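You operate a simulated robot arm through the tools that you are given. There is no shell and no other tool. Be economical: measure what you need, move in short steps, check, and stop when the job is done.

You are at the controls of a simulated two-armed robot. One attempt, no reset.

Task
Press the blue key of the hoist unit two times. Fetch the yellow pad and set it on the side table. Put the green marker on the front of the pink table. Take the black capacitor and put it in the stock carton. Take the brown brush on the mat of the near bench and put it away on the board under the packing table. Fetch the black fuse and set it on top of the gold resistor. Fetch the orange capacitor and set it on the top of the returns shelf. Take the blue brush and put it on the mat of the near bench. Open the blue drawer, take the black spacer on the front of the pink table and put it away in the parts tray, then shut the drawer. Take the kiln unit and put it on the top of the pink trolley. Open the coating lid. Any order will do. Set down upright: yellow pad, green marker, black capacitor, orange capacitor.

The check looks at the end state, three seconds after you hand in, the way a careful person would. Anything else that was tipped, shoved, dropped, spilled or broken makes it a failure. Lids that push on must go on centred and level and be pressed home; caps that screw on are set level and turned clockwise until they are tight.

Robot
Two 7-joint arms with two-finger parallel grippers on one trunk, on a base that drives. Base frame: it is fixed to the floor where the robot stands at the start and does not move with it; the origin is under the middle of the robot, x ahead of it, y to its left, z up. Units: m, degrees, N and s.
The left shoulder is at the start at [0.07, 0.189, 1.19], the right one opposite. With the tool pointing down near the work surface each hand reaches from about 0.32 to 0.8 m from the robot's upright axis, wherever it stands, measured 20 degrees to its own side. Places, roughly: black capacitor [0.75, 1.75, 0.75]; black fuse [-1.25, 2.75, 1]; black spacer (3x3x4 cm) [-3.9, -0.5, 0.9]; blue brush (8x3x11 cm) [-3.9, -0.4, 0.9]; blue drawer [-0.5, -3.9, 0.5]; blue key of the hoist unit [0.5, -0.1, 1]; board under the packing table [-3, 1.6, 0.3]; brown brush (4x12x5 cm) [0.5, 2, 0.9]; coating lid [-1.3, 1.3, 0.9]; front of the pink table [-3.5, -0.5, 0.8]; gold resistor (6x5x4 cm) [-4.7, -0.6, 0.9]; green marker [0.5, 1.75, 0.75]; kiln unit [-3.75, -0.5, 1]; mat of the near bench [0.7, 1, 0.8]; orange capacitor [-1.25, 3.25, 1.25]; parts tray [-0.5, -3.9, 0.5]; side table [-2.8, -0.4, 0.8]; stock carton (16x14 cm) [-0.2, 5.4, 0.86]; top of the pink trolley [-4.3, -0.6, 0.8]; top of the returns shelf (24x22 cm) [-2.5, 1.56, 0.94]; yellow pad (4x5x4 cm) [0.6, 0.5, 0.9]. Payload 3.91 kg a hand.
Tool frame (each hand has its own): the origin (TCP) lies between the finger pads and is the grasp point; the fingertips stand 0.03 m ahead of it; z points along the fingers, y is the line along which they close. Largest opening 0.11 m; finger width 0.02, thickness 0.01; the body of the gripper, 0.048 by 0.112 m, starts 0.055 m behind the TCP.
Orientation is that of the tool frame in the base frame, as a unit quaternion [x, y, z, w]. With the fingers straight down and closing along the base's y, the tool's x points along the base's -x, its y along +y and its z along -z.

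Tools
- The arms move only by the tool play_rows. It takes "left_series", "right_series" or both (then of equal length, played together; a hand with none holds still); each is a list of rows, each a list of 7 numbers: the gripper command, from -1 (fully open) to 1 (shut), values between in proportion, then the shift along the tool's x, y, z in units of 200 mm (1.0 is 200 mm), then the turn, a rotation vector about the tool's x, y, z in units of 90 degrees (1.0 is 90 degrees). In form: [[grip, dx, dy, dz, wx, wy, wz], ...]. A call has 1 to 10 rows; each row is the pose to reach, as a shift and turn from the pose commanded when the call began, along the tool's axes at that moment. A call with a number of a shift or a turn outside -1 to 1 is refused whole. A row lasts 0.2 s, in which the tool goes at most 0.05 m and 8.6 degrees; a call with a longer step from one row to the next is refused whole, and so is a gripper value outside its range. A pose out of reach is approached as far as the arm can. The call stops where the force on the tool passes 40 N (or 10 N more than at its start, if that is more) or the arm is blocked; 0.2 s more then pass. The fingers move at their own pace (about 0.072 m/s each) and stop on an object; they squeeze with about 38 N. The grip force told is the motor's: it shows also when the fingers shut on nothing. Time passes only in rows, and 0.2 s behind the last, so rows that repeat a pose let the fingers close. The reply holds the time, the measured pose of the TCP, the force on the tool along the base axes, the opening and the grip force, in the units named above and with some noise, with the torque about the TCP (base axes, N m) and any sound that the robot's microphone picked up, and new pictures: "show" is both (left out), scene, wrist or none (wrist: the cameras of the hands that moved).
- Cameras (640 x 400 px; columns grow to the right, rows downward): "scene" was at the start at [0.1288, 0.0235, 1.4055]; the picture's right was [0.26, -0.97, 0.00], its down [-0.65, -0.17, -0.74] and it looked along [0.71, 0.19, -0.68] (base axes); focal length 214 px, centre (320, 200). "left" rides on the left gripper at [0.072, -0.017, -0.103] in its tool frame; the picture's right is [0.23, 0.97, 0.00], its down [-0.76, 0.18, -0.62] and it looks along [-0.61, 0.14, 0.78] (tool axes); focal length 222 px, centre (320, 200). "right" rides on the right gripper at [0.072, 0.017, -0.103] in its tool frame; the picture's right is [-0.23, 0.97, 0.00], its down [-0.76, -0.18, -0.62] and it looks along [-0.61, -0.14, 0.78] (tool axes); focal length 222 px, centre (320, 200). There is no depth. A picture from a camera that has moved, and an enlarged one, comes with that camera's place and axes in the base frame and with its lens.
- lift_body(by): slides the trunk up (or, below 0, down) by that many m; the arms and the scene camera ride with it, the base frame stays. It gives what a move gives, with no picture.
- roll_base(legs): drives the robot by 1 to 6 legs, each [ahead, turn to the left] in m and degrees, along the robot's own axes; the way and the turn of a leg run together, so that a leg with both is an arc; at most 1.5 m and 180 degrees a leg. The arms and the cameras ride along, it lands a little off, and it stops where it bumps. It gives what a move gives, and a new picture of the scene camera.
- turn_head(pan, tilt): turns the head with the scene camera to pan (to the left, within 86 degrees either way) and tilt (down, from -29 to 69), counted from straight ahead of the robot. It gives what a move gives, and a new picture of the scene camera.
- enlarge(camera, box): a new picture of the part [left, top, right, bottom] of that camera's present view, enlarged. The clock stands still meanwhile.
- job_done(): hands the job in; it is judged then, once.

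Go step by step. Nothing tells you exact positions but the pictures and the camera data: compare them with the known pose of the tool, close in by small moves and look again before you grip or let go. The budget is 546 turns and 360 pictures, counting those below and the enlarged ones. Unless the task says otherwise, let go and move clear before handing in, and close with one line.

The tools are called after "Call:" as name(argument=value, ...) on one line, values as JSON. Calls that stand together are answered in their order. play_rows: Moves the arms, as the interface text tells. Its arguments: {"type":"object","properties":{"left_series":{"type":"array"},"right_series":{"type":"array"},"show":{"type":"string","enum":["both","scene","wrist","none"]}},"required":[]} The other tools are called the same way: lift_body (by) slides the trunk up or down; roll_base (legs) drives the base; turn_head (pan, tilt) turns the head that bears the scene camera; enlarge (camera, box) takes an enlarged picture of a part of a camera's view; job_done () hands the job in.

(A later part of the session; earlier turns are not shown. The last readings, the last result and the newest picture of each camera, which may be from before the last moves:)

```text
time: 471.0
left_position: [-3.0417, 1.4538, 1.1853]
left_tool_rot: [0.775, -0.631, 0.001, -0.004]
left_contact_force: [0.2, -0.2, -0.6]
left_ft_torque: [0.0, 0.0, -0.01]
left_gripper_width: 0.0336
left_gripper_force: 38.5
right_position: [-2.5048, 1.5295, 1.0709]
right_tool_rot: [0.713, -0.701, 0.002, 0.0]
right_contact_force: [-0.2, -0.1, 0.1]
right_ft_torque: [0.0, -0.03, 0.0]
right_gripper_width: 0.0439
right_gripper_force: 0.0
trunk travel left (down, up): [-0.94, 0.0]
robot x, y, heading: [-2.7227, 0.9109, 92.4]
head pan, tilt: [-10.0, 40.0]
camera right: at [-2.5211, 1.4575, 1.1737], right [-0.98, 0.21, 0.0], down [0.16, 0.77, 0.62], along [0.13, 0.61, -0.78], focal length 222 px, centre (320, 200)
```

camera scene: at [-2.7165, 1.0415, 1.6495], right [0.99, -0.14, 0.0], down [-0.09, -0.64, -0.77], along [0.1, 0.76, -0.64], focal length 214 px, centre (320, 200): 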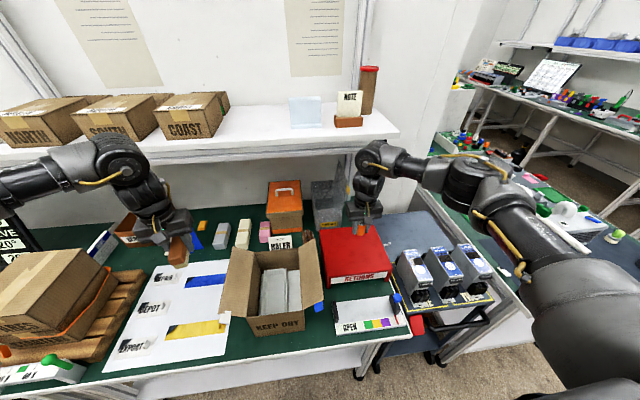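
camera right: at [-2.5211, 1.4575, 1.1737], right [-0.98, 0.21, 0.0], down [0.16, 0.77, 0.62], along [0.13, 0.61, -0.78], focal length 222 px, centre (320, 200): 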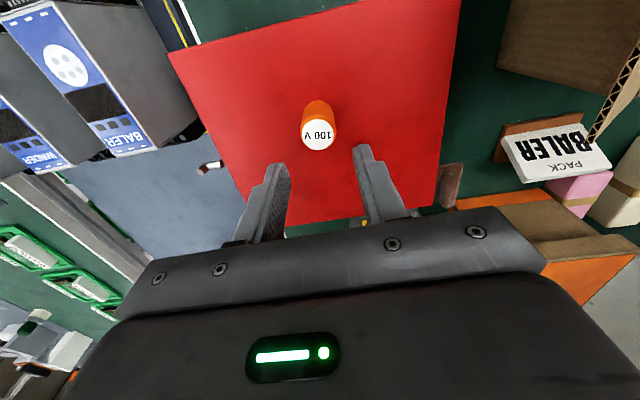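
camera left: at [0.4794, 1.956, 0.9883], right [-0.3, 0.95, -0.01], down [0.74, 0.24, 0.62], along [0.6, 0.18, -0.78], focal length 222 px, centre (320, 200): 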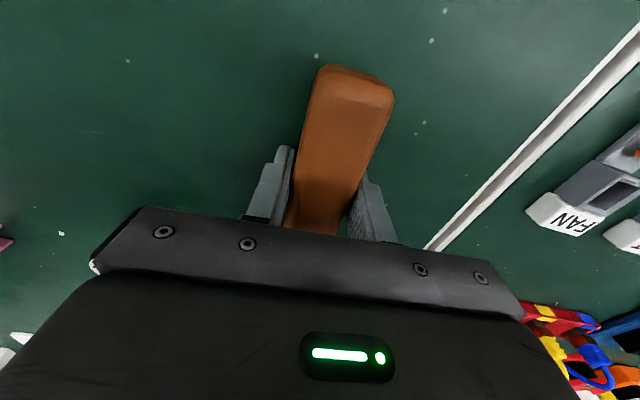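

The orange capacitor stands on the returns shelf. I back off, tuck the right hand and lower the trunk for the board under the table.

Call:
roll_base(legs=[[-0.45, 0]])

Call:
play_rows(right_series=[[0.2, 0.2, -0.1, 0, 0, 0, 0], [0.2, 0.4, -0.2, 0, 0, 0, 0], [0.2, 0.6, -0.3, 0, 0, 0, 0], [0.2, 0.8, -0.4, 0, 0, 0, 0], [0.2, 1.0, -0.5, 0, 0, 0, 0]], left_series=[[1, 0, 0, 0.1, 0, 0, 0], [1, 0, 0, 0.2, 0, 0, 0], [1, 0, 0, 0.3, 0, 0, 0], [1, 0, 0, 0.4, 0, 0, 0], [1, 0, 0, 0.5, 0, 0, 0]], show="none")

Call:
lift_body(by=-0.4)

Call:
lift_body(by=-0.22)

Call:
turn_head(pan=10, tilt=35)

```text
time: 473.7
left_position: [-3.0259, 1.0095, 1.1848]
left_tool_rot: [0.777, -0.629, 0.004, -0.003]
left_contact_force: [-0.6, 0.6, -1.5]
left_ft_torque: [-0.04, 0.0, 0.0]
left_gripper_width: 0.0333
left_gripper_force: 38.1
right_position: [-2.4905, 1.0866, 1.069]
right_tool_rot: [0.716, -0.698, 0.001, 0.0]
right_contact_force: [-0.7, 0.4, -0.8]
right_ft_torque: [0.01, 0.0, 0.01]
right_gripper_width: 0.044
right_gripper_force: 0.1
trunk travel left (down, up): [-0.94, 0.0]
robot x, y, heading: [-2.7035, 0.4609, 92.5]
head pan, tilt: [-10.0, 40.0]
camera scene: at [-2.6988, 0.6001, 1.649], right [0.99, -0.13, 0.0], down [-0.08, -0.64, -0.77], along [0.1, 0.76, -0.64], focal length 214 px, centre (320, 200)
```

scene: 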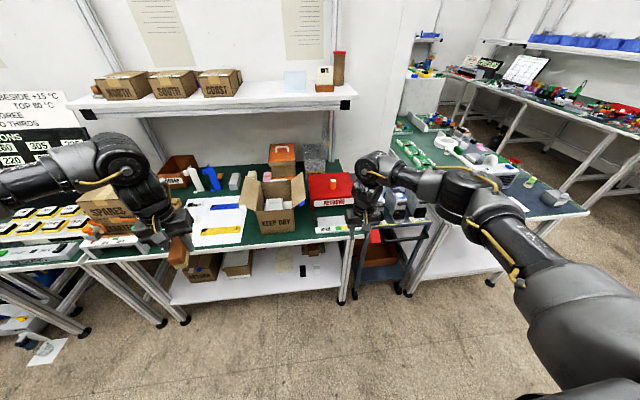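

```text
time: 474.9
left_position: [-3.0242, 1.005, 1.0873]
left_tool_rot: [0.777, -0.629, 0.001, -0.005]
left_contact_force: [-0.1, -0.1, -0.8]
left_ft_torque: [-0.03, 0.0, 0.05]
left_gripper_width: 0.0334
left_gripper_force: 37.5
right_position: [-2.3827, 0.8841, 1.0691]
right_tool_rot: [0.715, -0.7, 0.001, 0.0]
right_contact_force: [0.9, -1.0, 0.3]
right_ft_torque: [0.01, 0.03, 0.02]
right_gripper_width: 0.0439
right_gripper_force: 0.0
trunk travel left (down, up): [-0.94, 0.0]
robot x, y, heading: [-2.7093, 0.463, 92.6]
head pan, tilt: [-10.0, 40.0]
```

```text
time: 478.8
left_position: [-3.0252, 1.0057, 0.6864]
left_tool_rot: [0.777, -0.63, 0.003, -0.004]
left_contact_force: [0.1, 0.8, -0.6]
left_ft_torque: [-0.01, 0.02, 0.03]
left_gripper_width: 0.0336
left_gripper_force: 38.4
right_position: [-2.3851, 0.8868, 0.67]
right_tool_rot: [0.715, -0.699, 0.0, -0.001]
right_contact_force: [0.9, 0.7, -0.5]
right_ft_torque: [0.01, 0.02, -0.01]
right_gripper_width: 0.0441
right_gripper_force: 0.0
trunk travel left (down, up): [-0.54, 0.4]
robot x, y, heading: [-2.707, 0.463, 92.5]
head pan, tilt: [-10.0, 40.0]
```

```text
time: 481.1
left_position: [-3.0247, 1.0064, 0.4667]
left_tool_rot: [0.777, -0.629, 0.003, -0.005]
left_contact_force: [0.1, 0.0, -0.3]
left_ft_torque: [-0.01, -0.04, -0.01]
left_gripper_width: 0.0336
left_gripper_force: 38.2
right_position: [-2.3847, 0.8859, 0.4481]
right_tool_rot: [0.715, -0.699, 0.0, 0.0]
right_contact_force: [-0.6, -0.3, -0.2]
right_ft_torque: [0.0, 0.03, -0.01]
right_gripper_width: 0.044
right_gripper_force: 0.1
trunk travel left (down, up): [-0.32, 0.62]
robot x, y, heading: [-2.7056, 0.4635, 92.5]
head pan, tilt: [-10.0, 40.0]
```

```text
time: 481.9
left_position: [-3.025, 1.0066, 0.4664]
left_tool_rot: [0.777, -0.63, 0.003, -0.004]
left_contact_force: [0.3, 0.0, -1.3]
left_ft_torque: [0.02, 0.01, 0.0]
left_gripper_width: 0.0334
left_gripper_force: 38.1
right_position: [-2.3849, 0.8863, 0.4494]
right_tool_rot: [0.716, -0.698, 0.001, -0.001]
right_contact_force: [-0.8, -0.3, -0.1]
right_ft_torque: [-0.01, -0.01, -0.02]
right_gripper_width: 0.0439
right_gripper_force: 0.2
trunk travel left (down, up): [-0.32, 0.62]
robot x, y, heading: [-2.7045, 0.4614, 92.6]
head pan, tilt: [10.0, 35.0]
camera scene: at [-2.7286, 0.5994, 1.0368], right [0.98, 0.22, 0.0], down [0.12, -0.56, -0.82], along [-0.18, 0.8, -0.57], focal length 214 px, centre (320, 200)
```

scene: 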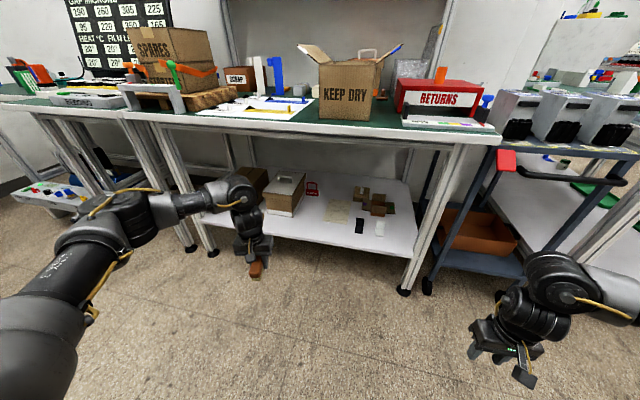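

Call:
lift_body(by=-0.08)

Call:
roll_base(legs=[[0.25, 0]])

```text
time: 483.1
left_position: [-3.0252, 1.0072, 0.3876]
left_tool_rot: [0.777, -0.629, 0.002, -0.004]
left_contact_force: [0.5, 0.1, -0.3]
left_ft_torque: [0.03, 0.02, 0.01]
left_gripper_width: 0.0334
left_gripper_force: 38.0
right_position: [-2.3843, 0.8857, 0.3689]
right_tool_rot: [0.715, -0.699, 0.001, -0.001]
right_contact_force: [0.4, -0.2, -0.9]
right_ft_torque: [0.0, -0.01, -0.02]
right_gripper_width: 0.0439
right_gripper_force: 0.0
trunk travel left (down, up): [-0.24, 0.7]
robot x, y, heading: [-2.7053, 0.462, 92.6]
head pan, tilt: [10.0, 35.0]
```

```text
time: 484.9
left_position: [-3.0347, 1.2529, 0.3868]
left_tool_rot: [0.777, -0.629, 0.002, -0.004]
left_contact_force: [1.5, 0.9, -1.1]
left_ft_torque: [-0.03, 0.03, -0.04]
left_gripper_width: 0.0335
left_gripper_force: 38.0
right_position: [-2.3948, 1.1327, 0.3697]
right_tool_rot: [0.715, -0.699, 0.001, 0.0]
right_contact_force: [-0.8, 0.7, -0.2]
right_ft_torque: [-0.01, 0.03, -0.03]
right_gripper_width: 0.044
right_gripper_force: 0.1
trunk travel left (down, up): [-0.24, 0.7]
robot x, y, heading: [-2.7178, 0.7058, 92.6]
head pan, tilt: [10.0, 35.0]
camera scene: at [-2.7394, 0.8462, 0.9567], right [0.98, 0.22, 0.0], down [0.12, -0.56, -0.82], along [-0.18, 0.8, -0.57], focal length 214 px, centre (320, 200)
```

scene: 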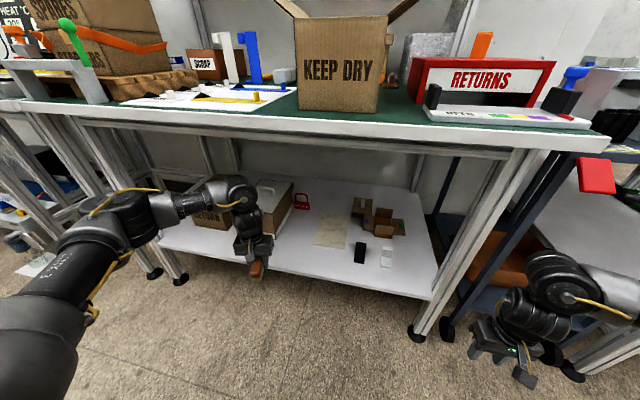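

Call:
play_rows(left_series=[[1, -0.15, -0.11, 0, 0, 0, 0], [1, -0.3, -0.22, 0, 0, 0, 0], [1, -0.45, -0.33, 0, 0, 0, 0], [1, -0.584, -0.43, 0, 0, 0, 0]], show="both")

```text
time: 485.9
left_position: [-2.9758, 1.3842, 0.3871]
left_tool_rot: [0.776, -0.63, 0.001, -0.003]
left_contact_force: [0.0, -1.0, -0.3]
left_ft_torque: [-0.02, -0.03, -0.01]
left_gripper_width: 0.0332
left_gripper_force: 37.6
right_position: [-2.3953, 1.1319, 0.3688]
right_tool_rot: [0.715, -0.699, 0.001, 0.0]
right_contact_force: [-0.1, 0.0, -1.1]
right_ft_torque: [-0.02, 0.04, 0.0]
right_gripper_width: 0.0439
right_gripper_force: 0.0
trunk travel left (down, up): [-0.24, 0.7]
robot x, y, heading: [-2.713, 0.7107, 92.6]
head pan, tilt: [10.0, 35.0]
camera scene: at [-2.7378, 0.846, 0.9568], right [0.98, 0.22, 0.0], down [0.12, -0.56, -0.82], along [-0.18, 0.8, -0.57], focal length 214 px, centre (320, 200)
camera left: at [-2.9447, 1.3148, 0.4913], right [-0.91, -0.42, -0.01], down [-0.33, 0.71, 0.62], along [-0.26, 0.57, -0.78], focal length 222 px, centre (320, 200)
```

scene: 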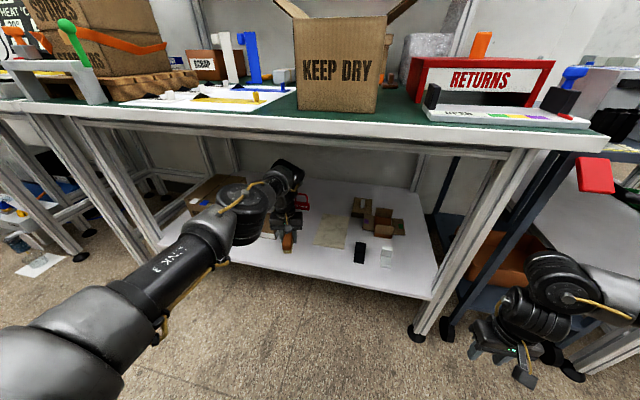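
left: 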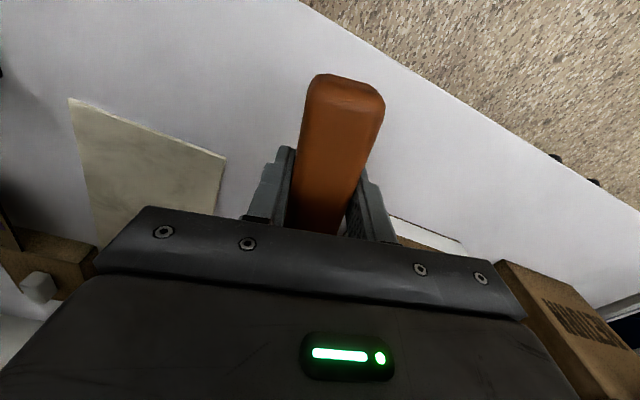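

Call:
play_rows(left_series=[[1, 0, 0, 0.08, 0, 0, 0], [1, 0, 0, 0.14, 0, 0, 0], [1, 0, 0, 0.18, 0, 0, 0], [1, 0, 0, 0.21, 0, 0, 0], [1, 0, 0, 0.24, 0, 0, 0], [1, 0, 0, 0.27, 0, 0, 0], [1, 0, 0, 0.3, 0, 0, 0], [1, 0, 0, 0.33, 0, 0, 0]], show="wrist")

```text
time: 487.7
left_position: [-2.9754, 1.3873, 0.3267]
left_tool_rot: [0.778, -0.629, 0.001, -0.006]
left_contact_force: [-1.5, -5.9, 18.2]
left_ft_torque: [-0.38, 0.33, -0.05]
left_gripper_width: 0.0334
left_gripper_force: 38.4
right_position: [-2.3948, 1.1326, 0.3711]
right_tool_rot: [0.715, -0.699, 0.0, -0.001]
right_contact_force: [-0.3, -0.2, 0.2]
right_ft_torque: [-0.03, 0.02, 0.03]
right_gripper_width: 0.0439
right_gripper_force: 0.0
trunk travel left (down, up): [-0.24, 0.7]
robot x, y, heading: [-2.7164, 0.7104, 92.6]
head pan, tilt: [10.0, 35.0]
camera left: at [-2.9438, 1.3177, 0.4289], right [-0.9, -0.43, -0.01], down [-0.34, 0.7, 0.63], along [-0.26, 0.57, -0.78], focal length 222 px, centre (320, 200)
```

left: 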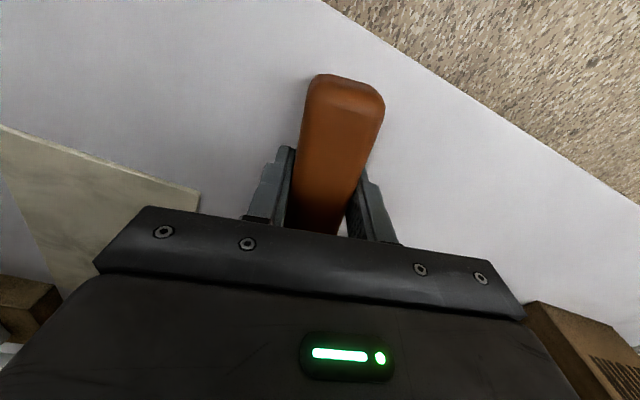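

Contact with the board. I release, rise a little and back the hand out.

Call:
play_rows(left_series=[[0.2, 0, 0, 0, 0, 0, 0], [0, 0, 0, 0, 0, 0, 0], [0, 0, 0, -0.15, 0, 0, 0], [0, 0, 0, -0.35, 0, 0, 0], [0, 0, 0, -0.5, 0, 0, 0]], show="wrist")

Call:
roll_base(legs=[[-0.35, 0]])

```text
time: 488.9
left_position: [-2.9754, 1.3847, 0.4219]
left_tool_rot: [0.776, -0.63, 0.001, -0.004]
left_contact_force: [0.6, -0.2, -0.7]
left_ft_torque: [0.0, -0.02, -0.03]
left_gripper_width: 0.0552
left_gripper_force: 0.0
right_position: [-2.3947, 1.1322, 0.3692]
right_tool_rot: [0.715, -0.699, 0.001, 0.0]
right_contact_force: [0.6, 0.3, 0.3]
right_ft_torque: [-0.01, -0.04, 0.02]
right_gripper_width: 0.0441
right_gripper_force: 0.2
trunk travel left (down, up): [-0.24, 0.7]
robot x, y, heading: [-2.7163, 0.7103, 92.6]
head pan, tilt: [10.0, 35.0]
camera left: at [-2.9449, 1.3169, 0.5254], right [-0.91, -0.42, -0.01], down [-0.34, 0.71, 0.62], along [-0.26, 0.57, -0.78], focal length 222 px, centre (320, 200)
```

left: 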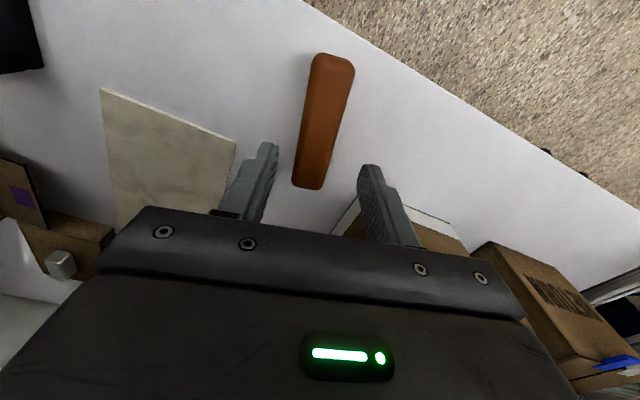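

```text
time: 491.1
left_position: [-2.9573, 1.0418, 0.4198]
left_tool_rot: [0.775, -0.632, 0.002, -0.004]
left_contact_force: [-0.1, 0.6, 0.2]
left_ft_torque: [0.03, -0.02, -0.01]
left_gripper_width: 0.0549
left_gripper_force: 0.1
right_position: [-2.3785, 0.785, 0.3702]
right_tool_rot: [0.713, -0.701, 0.0, -0.001]
right_contact_force: [0.4, 0.6, -0.3]
right_ft_torque: [0.01, 0.01, 0.01]
right_gripper_width: 0.044
right_gripper_force: 0.1
trunk travel left (down, up): [-0.24, 0.7]
robot x, y, heading: [-2.7014, 0.3673, 92.3]
head pan, tilt: [10.0, 35.0]
camera scene: at [-2.7244, 0.5007, 0.9569], right [0.98, 0.21, 0.0], down [0.12, -0.56, -0.82], along [-0.17, 0.8, -0.57], focal length 214 px, centre (320, 200)
```

scene: 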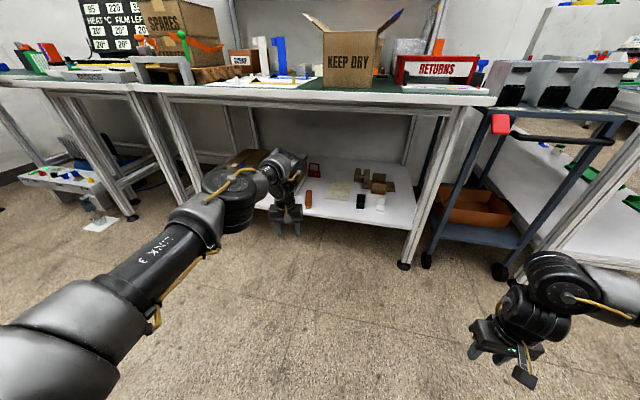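

The brown brush lies on the board. I raise the trunk, and head to the pink table for the blue brush.

Call:
lift_body(by=0.4)

Call:
lift_body(by=0.3)

Call:
play_rows(right_series=[[0, -0.2, 0.1, 0, 0, 0, 0], [0, -0.4, 0.2, 0, 0, 0, 0], [0, -0.6, 0.3, 0, 0, 0, 0], [0, -0.8, 0.4, 0, 0, 0, 0], [0, -0.9, 0.5, 0, 0, 0, 0]], left_series=[[0, 0.05, 0.05, 0, 0, 0, 0], [0, 0.1, 0.1, 0, 0, 0, 0], [0, 0.2, 0.15, 0, 0, 0, 0], [0, 0.3, 0.2, 0, 0, 0, 0], [0, 0.4, 0.3, 0, 0, 0, 0]], show="none")

Call:
roll_base(legs=[[0, 88], [0.99, 0], [0, 90]])

Call:
turn_head(pan=-15, tilt=45)

```text
time: 495.0
left_position: [-2.958, 1.0421, 0.8207]
left_tool_rot: [0.775, -0.632, 0.002, -0.005]
left_contact_force: [-0.7, -0.8, -0.2]
left_ft_torque: [0.04, -0.01, 0.02]
left_gripper_width: 0.055
left_gripper_force: 0.0
right_position: [-2.3799, 0.7851, 0.7683]
right_tool_rot: [0.713, -0.701, 0.002, 0.0]
right_contact_force: [-0.1, 1.0, -0.1]
right_ft_torque: [-0.01, 0.01, 0.03]
right_gripper_width: 0.0439
right_gripper_force: 0.2
trunk travel left (down, up): [-0.64, 0.3]
robot x, y, heading: [-2.7027, 0.3633, 92.2]
head pan, tilt: [10.0, 35.0]
```

```text
time: 498.0
left_position: [-2.9583, 1.0417, 1.1207]
left_tool_rot: [0.775, -0.632, 0.002, -0.004]
left_contact_force: [0.2, 0.1, 0.4]
left_ft_torque: [-0.01, -0.02, 0.0]
left_gripper_width: 0.0551
left_gripper_force: 0.0
right_position: [-2.3797, 0.7869, 1.0702]
right_tool_rot: [0.713, -0.702, 0.001, -0.001]
right_contact_force: [-0.2, 0.0, 0.3]
right_ft_torque: [0.03, 0.0, 0.0]
right_gripper_width: 0.044
right_gripper_force: 0.1
trunk travel left (down, up): [-0.94, 0.0]
robot x, y, heading: [-2.7024, 0.3662, 92.4]
head pan, tilt: [10.0, 35.0]
```

```text
time: 499.2
left_position: [-3.0032, 0.9501, 1.1203]
left_tool_rot: [0.776, -0.631, 0.003, -0.006]
left_contact_force: [1.0, 0.1, -0.2]
left_ft_torque: [0.0, 0.0, 0.0]
left_gripper_width: 0.0551
left_gripper_force: 0.1
right_position: [-2.4867, 0.9637, 1.0701]
right_tool_rot: [0.713, -0.701, 0.001, -0.003]
right_contact_force: [-0.7, -0.2, -0.4]
right_ft_torque: [-0.04, -0.02, -0.02]
right_gripper_width: 0.0547
right_gripper_force: 0.1
trunk travel left (down, up): [-0.94, 0.0]
robot x, y, heading: [-2.7012, 0.3627, 92.4]
head pan, tilt: [10.0, 35.0]
```

```text
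time: 512.0
left_position: [-3.3974, -0.2526, 1.1205]
left_tool_rot: [0.632, 0.775, -0.004, -0.001]
left_contact_force: [-0.4, 0.6, -0.4]
left_ft_torque: [-0.02, 0.01, 0.01]
left_gripper_width: 0.0551
left_gripper_force: 0.0
right_position: [-3.9153, -0.2631, 1.0691]
right_tool_rot: [0.701, 0.713, -0.001, -0.001]
right_contact_force: [0.2, 0.6, 0.3]
right_ft_torque: [-0.02, 0.03, 0.01]
right_gripper_width: 0.0551
right_gripper_force: 0.0
trunk travel left (down, up): [-0.94, 0.0]
robot x, y, heading: [-3.6968, 0.3347, -88.0]
head pan, tilt: [10.0, 35.0]
camera scene: at [-3.6761, 0.1989, 1.6568], right [-0.98, -0.21, 0.0], down [-0.12, 0.56, -0.82], along [0.17, -0.8, -0.57], focal length 214 px, centre (320, 200)
```

scene: 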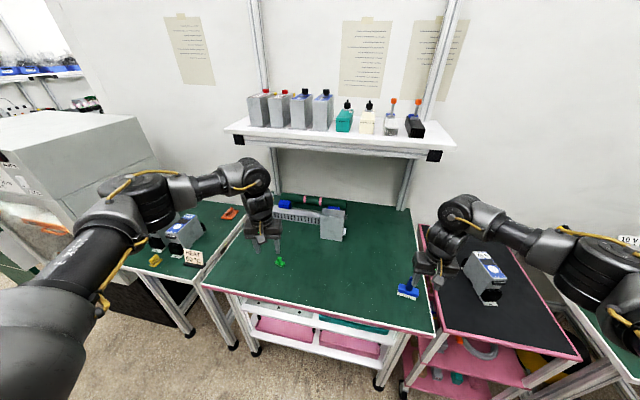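

```text
time: 512.9
left_position: [-3.395, -0.2507, 1.1194]
left_tool_rot: [0.632, 0.775, -0.004, -0.002]
left_contact_force: [0.2, -0.1, -0.3]
left_ft_torque: [-0.02, -0.02, 0.02]
left_gripper_width: 0.0553
left_gripper_force: 0.1
right_position: [-3.913, -0.2638, 1.0696]
right_tool_rot: [0.702, 0.712, -0.001, -0.001]
right_contact_force: [0.5, 0.0, 0.6]
right_ft_torque: [-0.03, 0.01, 0.0]
right_gripper_width: 0.0549
right_gripper_force: 0.0
trunk travel left (down, up): [-0.94, 0.0]
robot x, y, heading: [-3.6955, 0.3358, -87.8]
head pan, tilt: [-15.0, 45.0]
camera scene: at [-3.7118, 0.2058, 1.642], right [-0.98, 0.22, 0.0], down [0.16, 0.69, -0.71], along [-0.16, -0.69, -0.71], focal length 214 px, centre (320, 200)
```

scene: 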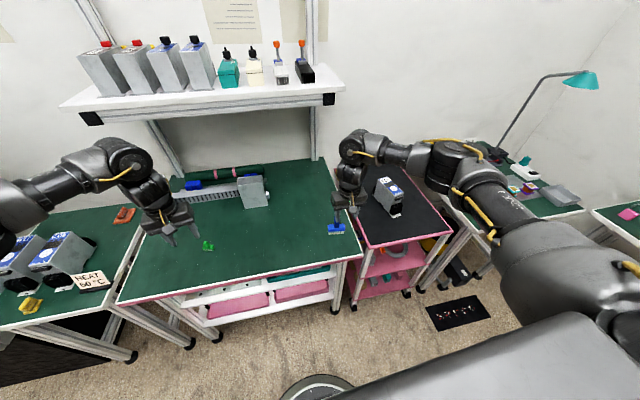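

Call:
enlarge(camera="right", box=[0, 0, 640, 400])

```text
1.00 times, centred on (320, 200) of right (not enlarged: the box is as wide or as high as the picture)
camera zoom: at [-3.8975, -0.1905, 1.1736], right [0.98, -0.21, 0.0], down [-0.16, -0.76, 0.62], along [-0.13, -0.61, -0.78], focal length 222 px, centre (320, 200)
```

zoom: 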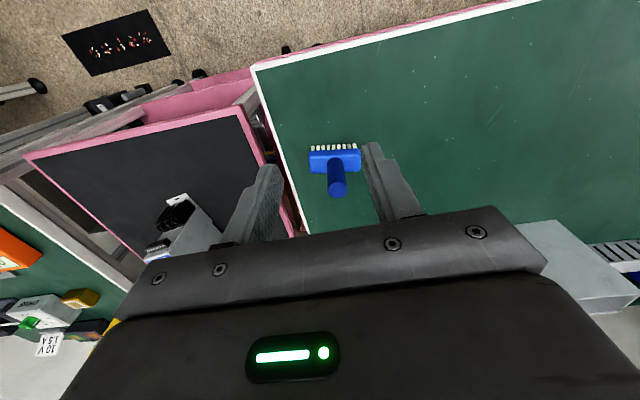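

Call:
roll_base(legs=[[0.07, 0]])

Call:
play_rows(right_series=[[0, -0.085, 0.01, 0, 0, 0, 0], [0, -0.085, 0.01, 0.2, 0, 0, 0], [0, -0.085, 0.01, 0.35, 0, 0, 0]], show="wrist")

```text
time: 514.5
left_position: [-3.3922, -0.3124, 1.1257]
left_tool_rot: [0.632, 0.775, -0.009, 0.002]
left_contact_force: [-0.6, -0.5, 0.1]
left_ft_torque: [0.05, -0.06, -0.02]
left_gripper_width: 0.0551
left_gripper_force: 0.0
right_position: [-3.9128, -0.3261, 1.0735]
right_tool_rot: [0.703, 0.711, -0.005, 0.002]
right_contact_force: [-0.8, -0.3, 0.2]
right_ft_torque: [0.06, -0.01, 0.0]
right_gripper_width: 0.0547
right_gripper_force: 0.0
trunk travel left (down, up): [-0.94, 0.0]
robot x, y, heading: [-3.6911, 0.2642, -87.6]
head pan, tilt: [-15.0, 45.0]
stopped in leg 1: the robot was blocked; the commanded pose is now the measured one
camera scene: at [-3.709, 0.118, 1.641], right [-0.97, 0.22, 0.0], down [0.16, 0.7, -0.7], along [-0.16, -0.68, -0.71], focal length 214 px, centre (320, 200)
```

scene: 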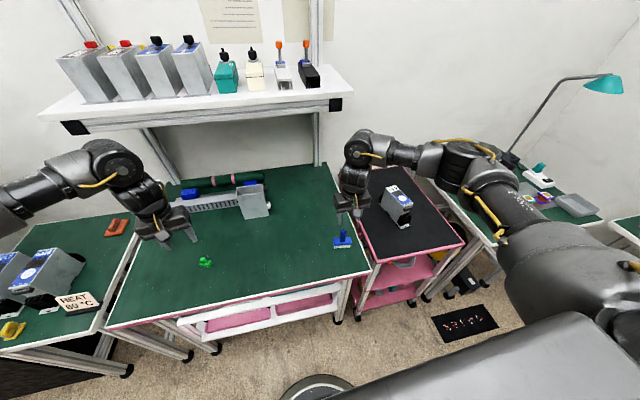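

```text
time: 515.3
left_position: [-3.394, -0.3049, 1.1295]
left_tool_rot: [0.632, 0.775, -0.012, 0.006]
left_contact_force: [-0.5, -0.2, -1.1]
left_ft_torque: [0.02, 0.01, -0.02]
left_gripper_width: 0.0549
left_gripper_force: 0.1
right_position: [-3.914, -0.3377, 1.0069]
right_tool_rot: [0.702, 0.712, -0.008, 0.007]
right_contact_force: [0.2, -0.7, -0.1]
right_ft_torque: [0.04, 0.01, 0.0]
right_gripper_width: 0.0548
right_gripper_force: 0.0
trunk travel left (down, up): [-0.94, 0.0]
robot x, y, heading: [-3.6911, 0.2658, -88.0]
head pan, tilt: [-15.0, 45.0]
camera right: at [-3.8973, -0.2627, 1.1091], right [0.98, -0.21, 0.0], down [-0.17, -0.75, 0.64], along [-0.13, -0.62, -0.77], focal length 222 px, centre (320, 200)
```

right: 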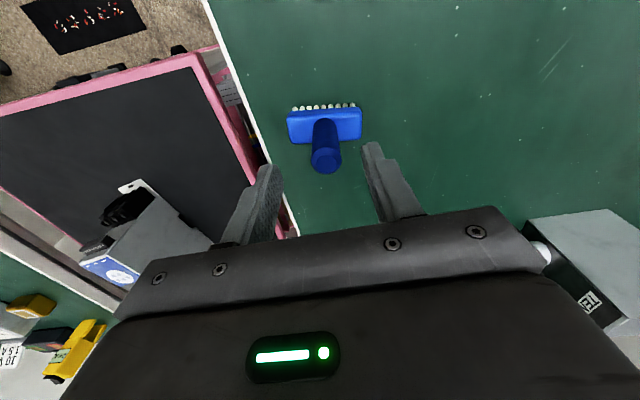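

Call:
play_rows(right_series=[[0, -0.045, 0.02, 0.15, 0, 0, 0], [0, -0.045, 0.02, 0.3, 0, 0, 0], [0, -0.045, 0.02, 0.39, 0, 0, 0], [1, -0.045, 0.02, 0.39, 0, 0, 0], [1, -0.045, 0.02, 0.39, 0, 0, 0], [1, -0.045, 0.02, 0.39, 0, 0, 0]], show="wrist")

```text
time: 516.7
left_position: [-3.3926, -0.3004, 1.1312]
left_tool_rot: [0.631, 0.776, -0.013, 0.007]
left_contact_force: [-0.5, 0.0, 0.0]
left_ft_torque: [-0.01, 0.0, -0.02]
left_gripper_width: 0.0551
left_gripper_force: 0.1
right_position: [-3.9079, -0.3442, 0.9338]
right_tool_rot: [0.703, 0.712, -0.009, 0.007]
right_contact_force: [-0.2, 0.3, 6.4]
right_ft_torque: [-0.05, -0.24, 0.03]
right_gripper_width: 0.0231
right_gripper_force: 37.9
trunk travel left (down, up): [-0.94, 0.0]
robot x, y, heading: [-3.6902, 0.2654, -87.9]
head pan, tilt: [-15.0, 45.0]
camera right: at [-3.8913, -0.2678, 1.0356], right [0.98, -0.21, 0.0], down [-0.17, -0.75, 0.64], along [-0.14, -0.63, -0.77], focal length 222 px, centre (320, 200)
```

right: 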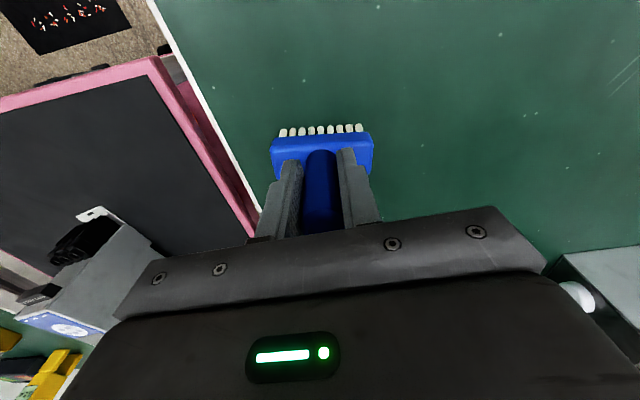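

Call:
play_rows(right_series=[[1, 0, 0, -0.1, 0, 0, 0], [1, 0, 0, -0.3, 0, 0, 0], [1, 0, 0, -0.5, 0, 0, 0], [1, 0, 0, -0.7, 0, 0, 0], [1, 0, 0, -0.8, 0, 0, 0]], show="wrist")

Call:
roll_base(legs=[[-0.25, 0], [0, 88], [1.3, 0], [1.3, 0]])

Call:
turn_head(pan=60, tilt=30)

```text
time: 517.9
left_position: [-3.3934, -0.2999, 1.131]
left_tool_rot: [0.632, 0.775, -0.013, 0.006]
left_contact_force: [0.1, 0.1, 0.6]
left_ft_torque: [0.03, 0.02, 0.0]
left_gripper_width: 0.0551
left_gripper_force: 0.0
right_position: [-3.9097, -0.3388, 1.0922]
right_tool_rot: [0.703, 0.711, -0.01, 0.006]
right_contact_force: [0.6, 0.2, -1.0]
right_ft_torque: [0.01, -0.01, -0.01]
right_gripper_width: 0.0232
right_gripper_force: 38.5
trunk travel left (down, up): [-0.94, 0.0]
robot x, y, heading: [-3.6906, 0.2645, -88.1]
head pan, tilt: [-15.0, 45.0]
camera right: at [-3.8928, -0.2644, 1.195], right [0.98, -0.22, 0.0], down [-0.17, -0.75, 0.64], along [-0.14, -0.63, -0.77], focal length 222 px, centre (320, 200)
```

right: 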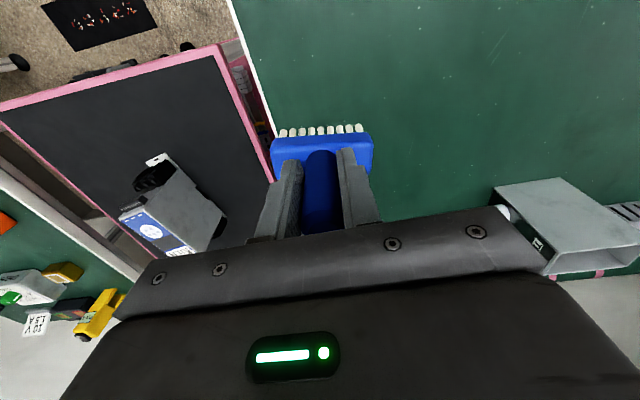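

```text
time: 535.8
left_position: [-0.4936, 0.7615, 1.1304]
left_tool_rot: [-0.078, 0.997, -0.005, 0.013]
left_contact_force: [0.3, -0.6, 0.3]
left_ft_torque: [0.0, -0.02, 0.0]
left_gripper_width: 0.0547
left_gripper_force: 0.1
right_position: [-0.4789, 0.2429, 1.0915]
right_tool_rot: [0.017, 1.0, -0.001, 0.012]
right_contact_force: [0.0, -0.4, -1.5]
right_ft_torque: [-0.04, 0.02, -0.01]
right_gripper_width: 0.023
right_gripper_force: 37.8
trunk travel left (down, up): [-0.94, 0.0]
robot x, y, heading: [-1.0718, 0.4893, -0.5]
head pan, tilt: [-15.0, 45.0]
camera scene: at [-0.9465, 0.4675, 1.6421], right [-0.27, -0.96, 0.0], down [-0.68, 0.19, -0.71], along [0.68, -0.19, -0.71], focal length 214 px, centre (320, 200)
```

scene: 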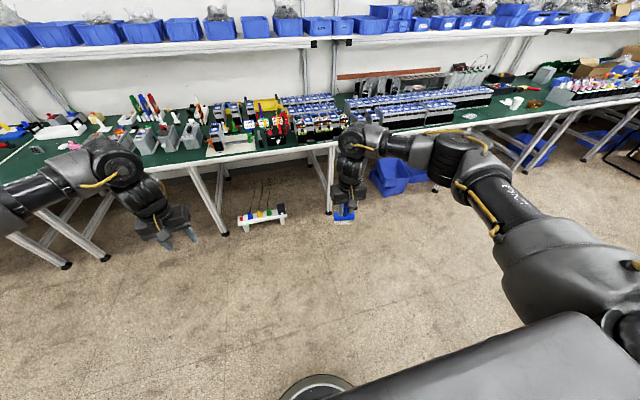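

```text
time: 537.2
left_position: [-0.4927, 0.7614, 1.129]
left_tool_rot: [-0.079, 0.997, -0.005, 0.013]
left_contact_force: [0.1, 0.3, 0.5]
left_ft_torque: [0.01, 0.01, 0.03]
left_gripper_width: 0.0549
left_gripper_force: 0.0
right_position: [-0.4773, 0.2441, 1.0925]
right_tool_rot: [0.017, 1.0, -0.002, 0.012]
right_contact_force: [-0.3, -0.8, -2.0]
right_ft_torque: [-0.01, -0.03, -0.01]
right_gripper_width: 0.0234
right_gripper_force: 37.8
trunk travel left (down, up): [-0.94, 0.0]
robot x, y, heading: [-1.0719, 0.488, -0.3]
head pan, tilt: [60.0, 30.0]
camera scene: at [-0.9778, 0.5671, 1.6646], right [0.86, -0.51, 0.0], down [-0.25, -0.43, -0.87], along [0.44, 0.75, -0.5], focal length 214 px, centre (320, 200)
```

scene: 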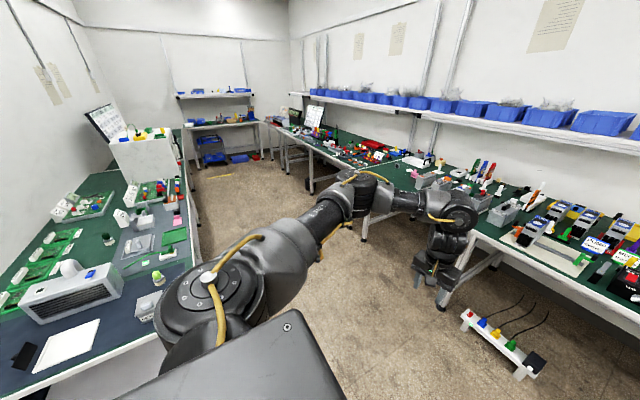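

Call:
roll_base(legs=[[0, 90]])

Call:
turn_head(pan=15, tilt=40)

Call:
enlarge(camera="scene", box=[140, 100, 460, 320])

```text
time: 541.5
left_position: [-1.3565, 1.0621, 1.1296]
left_tool_rot: [0.768, -0.64, -0.006, -0.013]
left_contact_force: [0.1, 0.2, 0.0]
left_ft_torque: [0.02, 0.0, -0.01]
left_gripper_width: 0.0549
left_gripper_force: 0.1
right_position: [-0.8403, 1.0899, 1.0924]
right_tool_rot: [-0.703, 0.711, 0.008, 0.009]
right_contact_force: [0.0, 0.0, -1.4]
right_ft_torque: [0.02, 0.0, -0.02]
right_gripper_width: 0.0235
right_gripper_force: 38.0
trunk travel left (down, up): [-0.94, 0.0]
robot x, y, heading: [-1.0735, 0.4862, 90.9]
head pan, tilt: [60.0, 30.0]
camera scene: at [-1.1535, 0.5844, 1.6646], right [0.49, 0.87, 0.0], down [0.44, -0.24, -0.87], along [-0.76, 0.42, -0.5], focal length 214 px, centre (320, 200)
```

scene: 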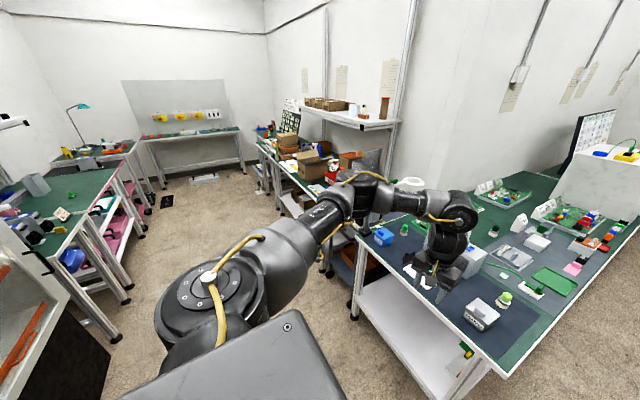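

```text
time: 542.6
left_position: [-1.3573, 1.0614, 1.1296]
left_tool_rot: [0.767, -0.641, -0.005, -0.012]
left_contact_force: [-0.4, -0.4, -0.3]
left_ft_torque: [-0.02, 0.04, 0.0]
left_gripper_width: 0.0552
left_gripper_force: 0.1
right_position: [-0.8397, 1.0897, 1.0929]
right_tool_rot: [-0.703, 0.711, 0.008, 0.009]
right_contact_force: [0.4, -0.1, -0.4]
right_ft_torque: [0.0, 0.04, -0.02]
right_gripper_width: 0.0233
right_gripper_force: 38.7
trunk travel left (down, up): [-0.94, 0.0]
robot x, y, heading: [-1.0734, 0.489, 90.6]
head pan, tilt: [15.0, 40.0]
camera scene: at [-1.0981, 0.622, 1.6493], right [0.96, 0.27, 0.0], down [0.18, -0.62, -0.77], along [-0.21, 0.74, -0.64], focal length 214 px, centre (320, 200)
```

scene: 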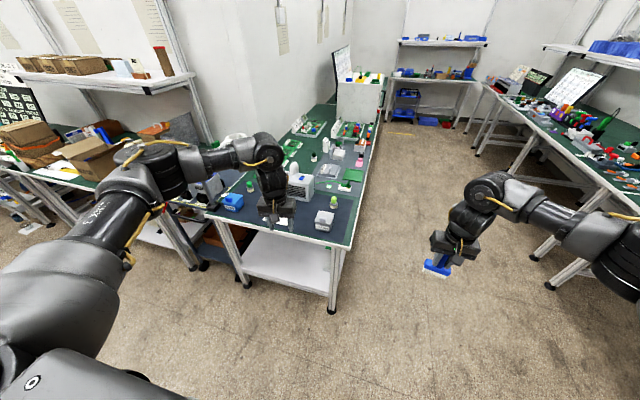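

```text
1.82 times, centred on (300, 210) of scene
camera zoom: at [-1.0981, 0.622, 1.6493], right [0.96, 0.27, 0.0], down [0.18, -0.62, -0.77], along [-0.21, 0.74, -0.64], focal length 390 px, centre (356, 182)
```

zoom: 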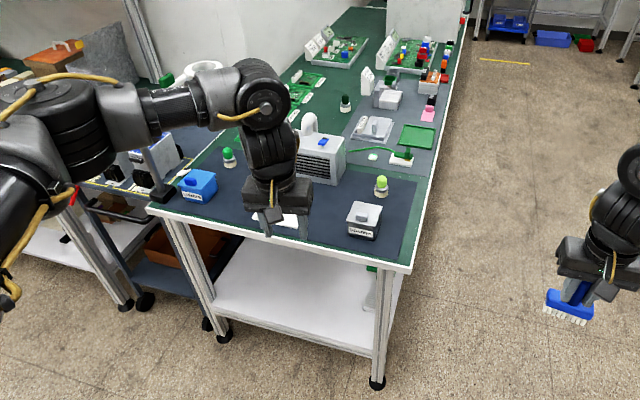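

Call:
enlarge(camera="scene", box=[280, 180, 370, 250])

Call:
enlarge(camera="left", box=[0, 0, 640, 400])

```text
5.71 times, centred on (325, 215) of scene
camera zoom: at [-1.0981, 0.622, 1.6493], right [0.96, 0.27, 0.0], down [0.18, -0.62, -0.77], along [-0.21, 0.74, -0.64], focal length 1226 px, centre (291, 114)
```

zoom: 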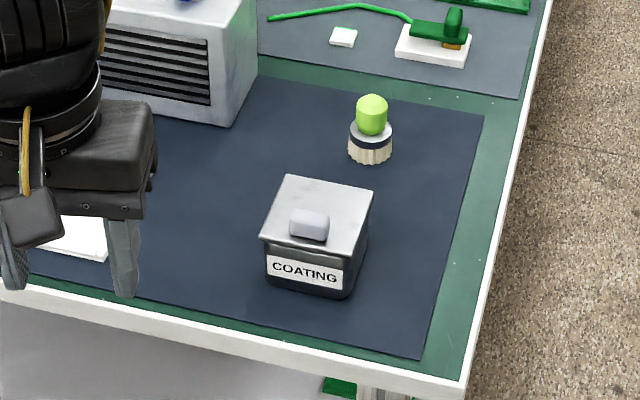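

```text
1.00 times, centred on (320, 200) of left (not enlarged: the box is as wide or as high as the picture)
camera zoom: at [-1.3285, 0.9902, 1.2324], right [-0.92, -0.4, -0.02], down [-0.32, 0.7, 0.64], along [-0.24, 0.59, -0.77], focal length 222 px, centre (320, 200)
```

zoom: 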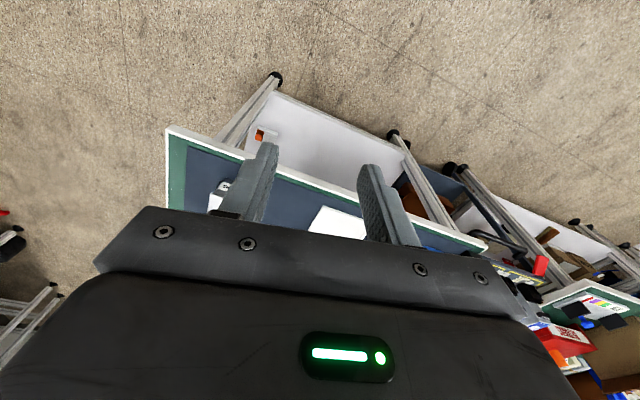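

The COATING tank has an 8x8 cm lid with a knob at about [-1.283, 1.335, 0.92], hinged presumably at the back. I move closer with the left hand.

Call:
roll_base(legs=[[0.24, 0]])

Call:
enlarge(camera="left", box=[0, 0, 640, 400])

```text
time: 544.4
left_position: [-1.3586, 1.2941, 1.1325]
left_tool_rot: [0.767, -0.641, -0.006, -0.014]
left_contact_force: [-0.1, -0.4, -0.6]
left_ft_torque: [0.03, -0.01, 0.01]
left_gripper_width: 0.0549
left_gripper_force: 0.1
right_position: [-0.8413, 1.3208, 1.0944]
right_tool_rot: [-0.702, 0.712, 0.009, 0.011]
right_contact_force: [-0.1, -0.2, -0.9]
right_ft_torque: [0.01, 0.0, -0.02]
right_gripper_width: 0.0231
right_gripper_force: 38.1
trunk travel left (down, up): [-0.94, 0.0]
robot x, y, heading: [-1.0781, 0.7281, 90.8]
head pan, tilt: [15.0, 40.0]
camera scene: at [-1.1007, 0.8518, 1.6498], right [0.96, 0.27, 0.0], down [0.17, -0.62, -0.77], along [-0.21, 0.74, -0.64], focal length 214 px, centre (320, 200)
```

scene: 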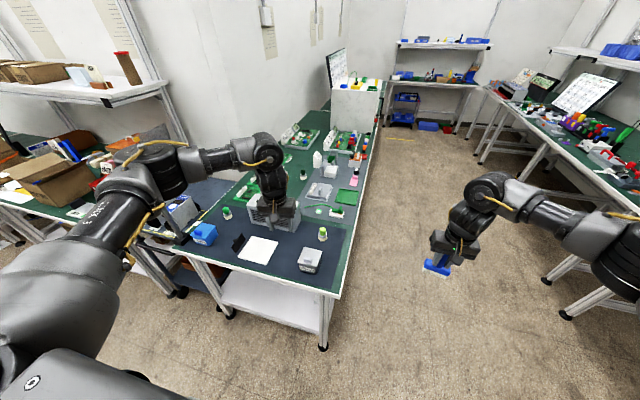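

```text
1.00 times, centred on (320, 200) of left (not enlarged: the box is as wide or as high as the picture)
camera zoom: at [-1.33, 1.2223, 1.2344], right [-0.92, -0.4, -0.02], down [-0.31, 0.7, 0.64], along [-0.24, 0.6, -0.77], focal length 222 px, centre (320, 200)
```

zoom: 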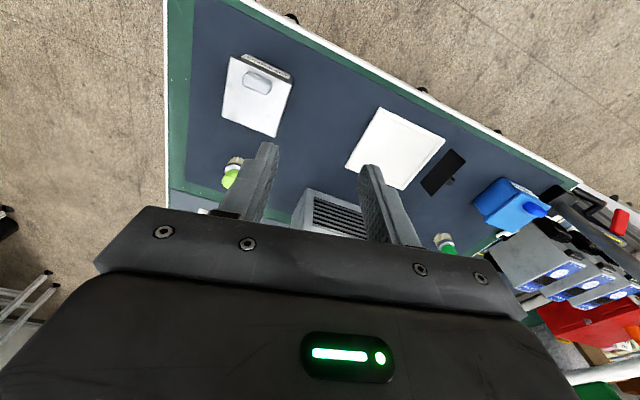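

Call:
play_rows(left_series=[[0, -0.04, -0.2, 0, -0.007, 0.014, 0.06], [0, -0.09, -0.41, 0.05, -0.007, 0.014, 0.114], [0, -0.09, -0.41, 0.25, -0.007, 0.014, 0.114], [0, -0.09, -0.41, 0.45, -0.007, 0.014, 0.114], [0, -0.09, -0.41, 0.65, -0.007, 0.014, 0.114], [0, -0.09, -0.41, 0.78, -0.007, 0.014, 0.114]], show="wrist")

```text
time: 545.8
left_position: [-1.2789, 1.3335, 0.9739]
left_tool_rot: [-0.706, 0.709, 0.0, 0.0]
left_contact_force: [0.1, 0.0, 0.0]
left_ft_torque: [-0.01, -0.04, -0.04]
left_gripper_width: 0.0552
left_gripper_force: 0.0
right_position: [-0.8415, 1.3247, 1.0922]
right_tool_rot: [-0.702, 0.712, 0.006, 0.009]
right_contact_force: [0.3, 0.0, -1.0]
right_ft_torque: [0.0, -0.02, 0.0]
right_gripper_width: 0.0229
right_gripper_force: 38.4
trunk travel left (down, up): [-0.94, 0.0]
robot x, y, heading: [-1.077, 0.7244, 90.7]
head pan, tilt: [15.0, 40.0]
camera left: at [-1.2632, 1.2605, 1.0771], right [-0.97, -0.22, 0.0], down [-0.18, 0.76, 0.63], along [-0.14, 0.61, -0.78], focal length 222 px, centre (320, 200)
```

left: 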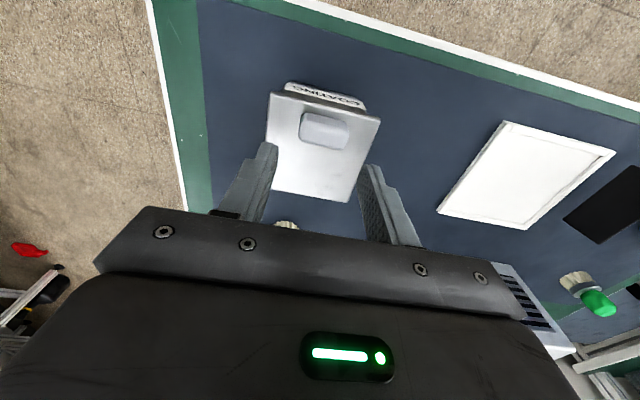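

Call:
play_rows(left_series=[[0, 0.06, 0.01, 0.05, 0, 0, 0], [0, 0.06, 0.01, 0.1, 0, 0, 0], [0, 0.06, 0.01, 0.14, 0, 0, 0], [0, 0.06, 0.01, 0.17, 0, 0, 0], [0, 0.06, 0.01, 0.2, 0, 0, 0]], show="wrist")

```text
time: 547.0
left_position: [-1.2828, 1.3223, 0.9446]
left_tool_rot: [-0.707, 0.707, 0.005, 0.005]
left_contact_force: [-3.1, -15.9, 27.1]
left_ft_torque: [-0.44, -0.19, 0.16]
left_gripper_width: 0.0548
left_gripper_force: 0.0
right_position: [-0.8429, 1.3205, 1.0943]
right_tool_rot: [-0.702, 0.712, 0.009, 0.01]
right_contact_force: [-0.2, -0.3, -1.2]
right_ft_torque: [0.02, 0.03, 0.04]
right_gripper_width: 0.023
right_gripper_force: 38.0
trunk travel left (down, up): [-0.94, 0.0]
robot x, y, heading: [-1.0744, 0.7231, 90.5]
head pan, tilt: [15.0, 40.0]
stopped in row 5 (left hand): the force on the tool passed its limit at 47 N (the readings are from after the stop); the commanded pose is now the measured one
camera left: at [-1.2657, 1.2482, 1.0477], right [-0.97, -0.23, 0.0], down [-0.18, 0.75, 0.63], along [-0.14, 0.62, -0.77], focal length 222 px, centre (320, 200)
```

left: 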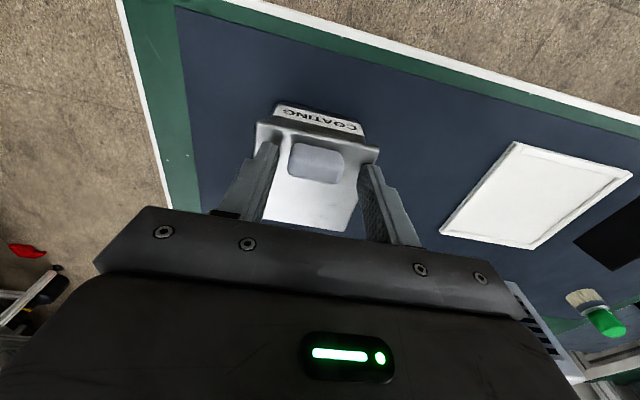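

Call:
play_rows(left_series=[[0.3, 0, 0.0, -0.02, 0, 0, 0], [1, 0, 0.0, -0.02, 0, 0, 0], [1, 0, 0, -0.02, 0, 0, 0], [1, 0, 0, -0.02, 0, 0, 0]], show="wrist")

```text
time: 548.0
left_position: [-1.2792, 1.3235, 0.9456]
left_tool_rot: [-0.706, 0.708, 0.004, 0.005]
left_contact_force: [17.1, -7.8, 5.9]
left_ft_torque: [-0.33, -0.64, -0.24]
left_gripper_width: 0.0331
left_gripper_force: 44.8
right_position: [-0.8395, 1.3233, 1.0907]
right_tool_rot: [-0.702, 0.712, 0.009, 0.009]
right_contact_force: [-0.5, 0.0, -0.4]
right_ft_torque: [-0.04, 0.02, -0.04]
right_gripper_width: 0.0231
right_gripper_force: 38.3
trunk travel left (down, up): [-0.94, 0.0]
robot x, y, heading: [-1.0742, 0.7259, 90.5]
head pan, tilt: [15.0, 40.0]
camera left: at [-1.2622, 1.2504, 1.0487], right [-0.97, -0.22, 0.0], down [-0.18, 0.75, 0.63], along [-0.14, 0.62, -0.77], focal length 222 px, centre (320, 200)
```

left: 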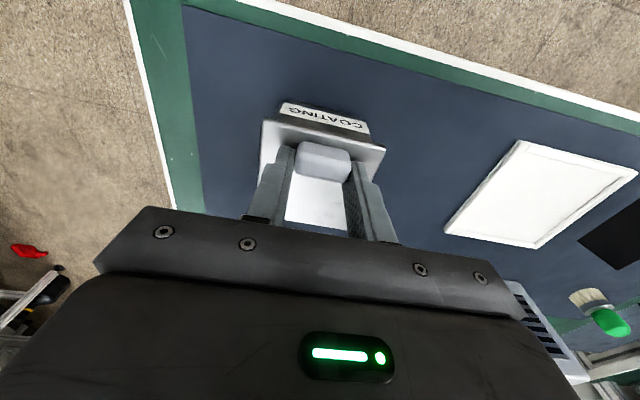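

The knob is gripped. I lift it along an arc about the rear hinge, tilting the hand with it.

Call:
play_rows(left_series=[[1, -0.028, 0, -0.045, 0, 0.089, 0], [1, -0.061, 0, -0.084, 0, 0.178, 0], [1, -0.1, 0, -0.119, 0, 0.267, 0]], show="wrist")

```text
time: 548.8
left_position: [-1.2784, 1.3283, 0.9516]
left_tool_rot: [-0.703, 0.709, -0.042, -0.039]
left_contact_force: [0.3, 0.4, -0.4]
left_ft_torque: [0.03, -1.04, -0.52]
left_gripper_width: 0.0334
left_gripper_force: 45.1
left hand out of reach, approached as far as the arm can: row 1, 2, 3
right_position: [-0.8414, 1.3221, 1.0925]
right_tool_rot: [-0.702, 0.712, 0.009, 0.01]
right_contact_force: [0.0, -0.4, -1.1]
right_ft_torque: [0.02, 0.0, -0.01]
right_gripper_width: 0.0233
right_gripper_force: 38.2
trunk travel left (down, up): [-0.94, 0.0]
robot x, y, heading: [-1.0764, 0.7207, 90.7]
head pan, tilt: [15.0, 40.0]
stopped in row 3 (left hand): the force on the tool passed its limit at 63 N (the readings are from after the stop); the commanded pose is now the measured one
camera left: at [-1.2627, 1.2676, 1.0629], right [-0.98, -0.22, 0.02], down [-0.17, 0.83, 0.53], along [-0.13, 0.52, -0.85], focal length 222 px, centre (320, 200)
```

left: 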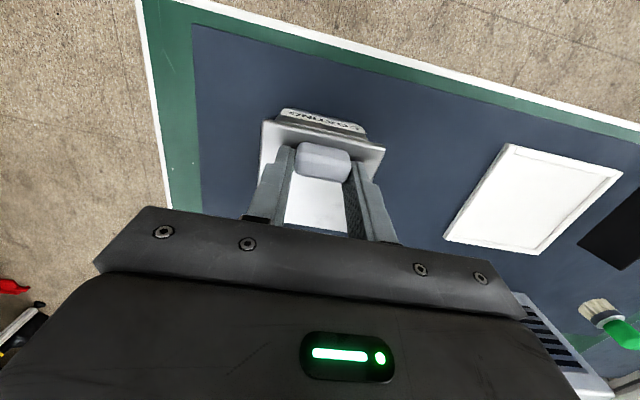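

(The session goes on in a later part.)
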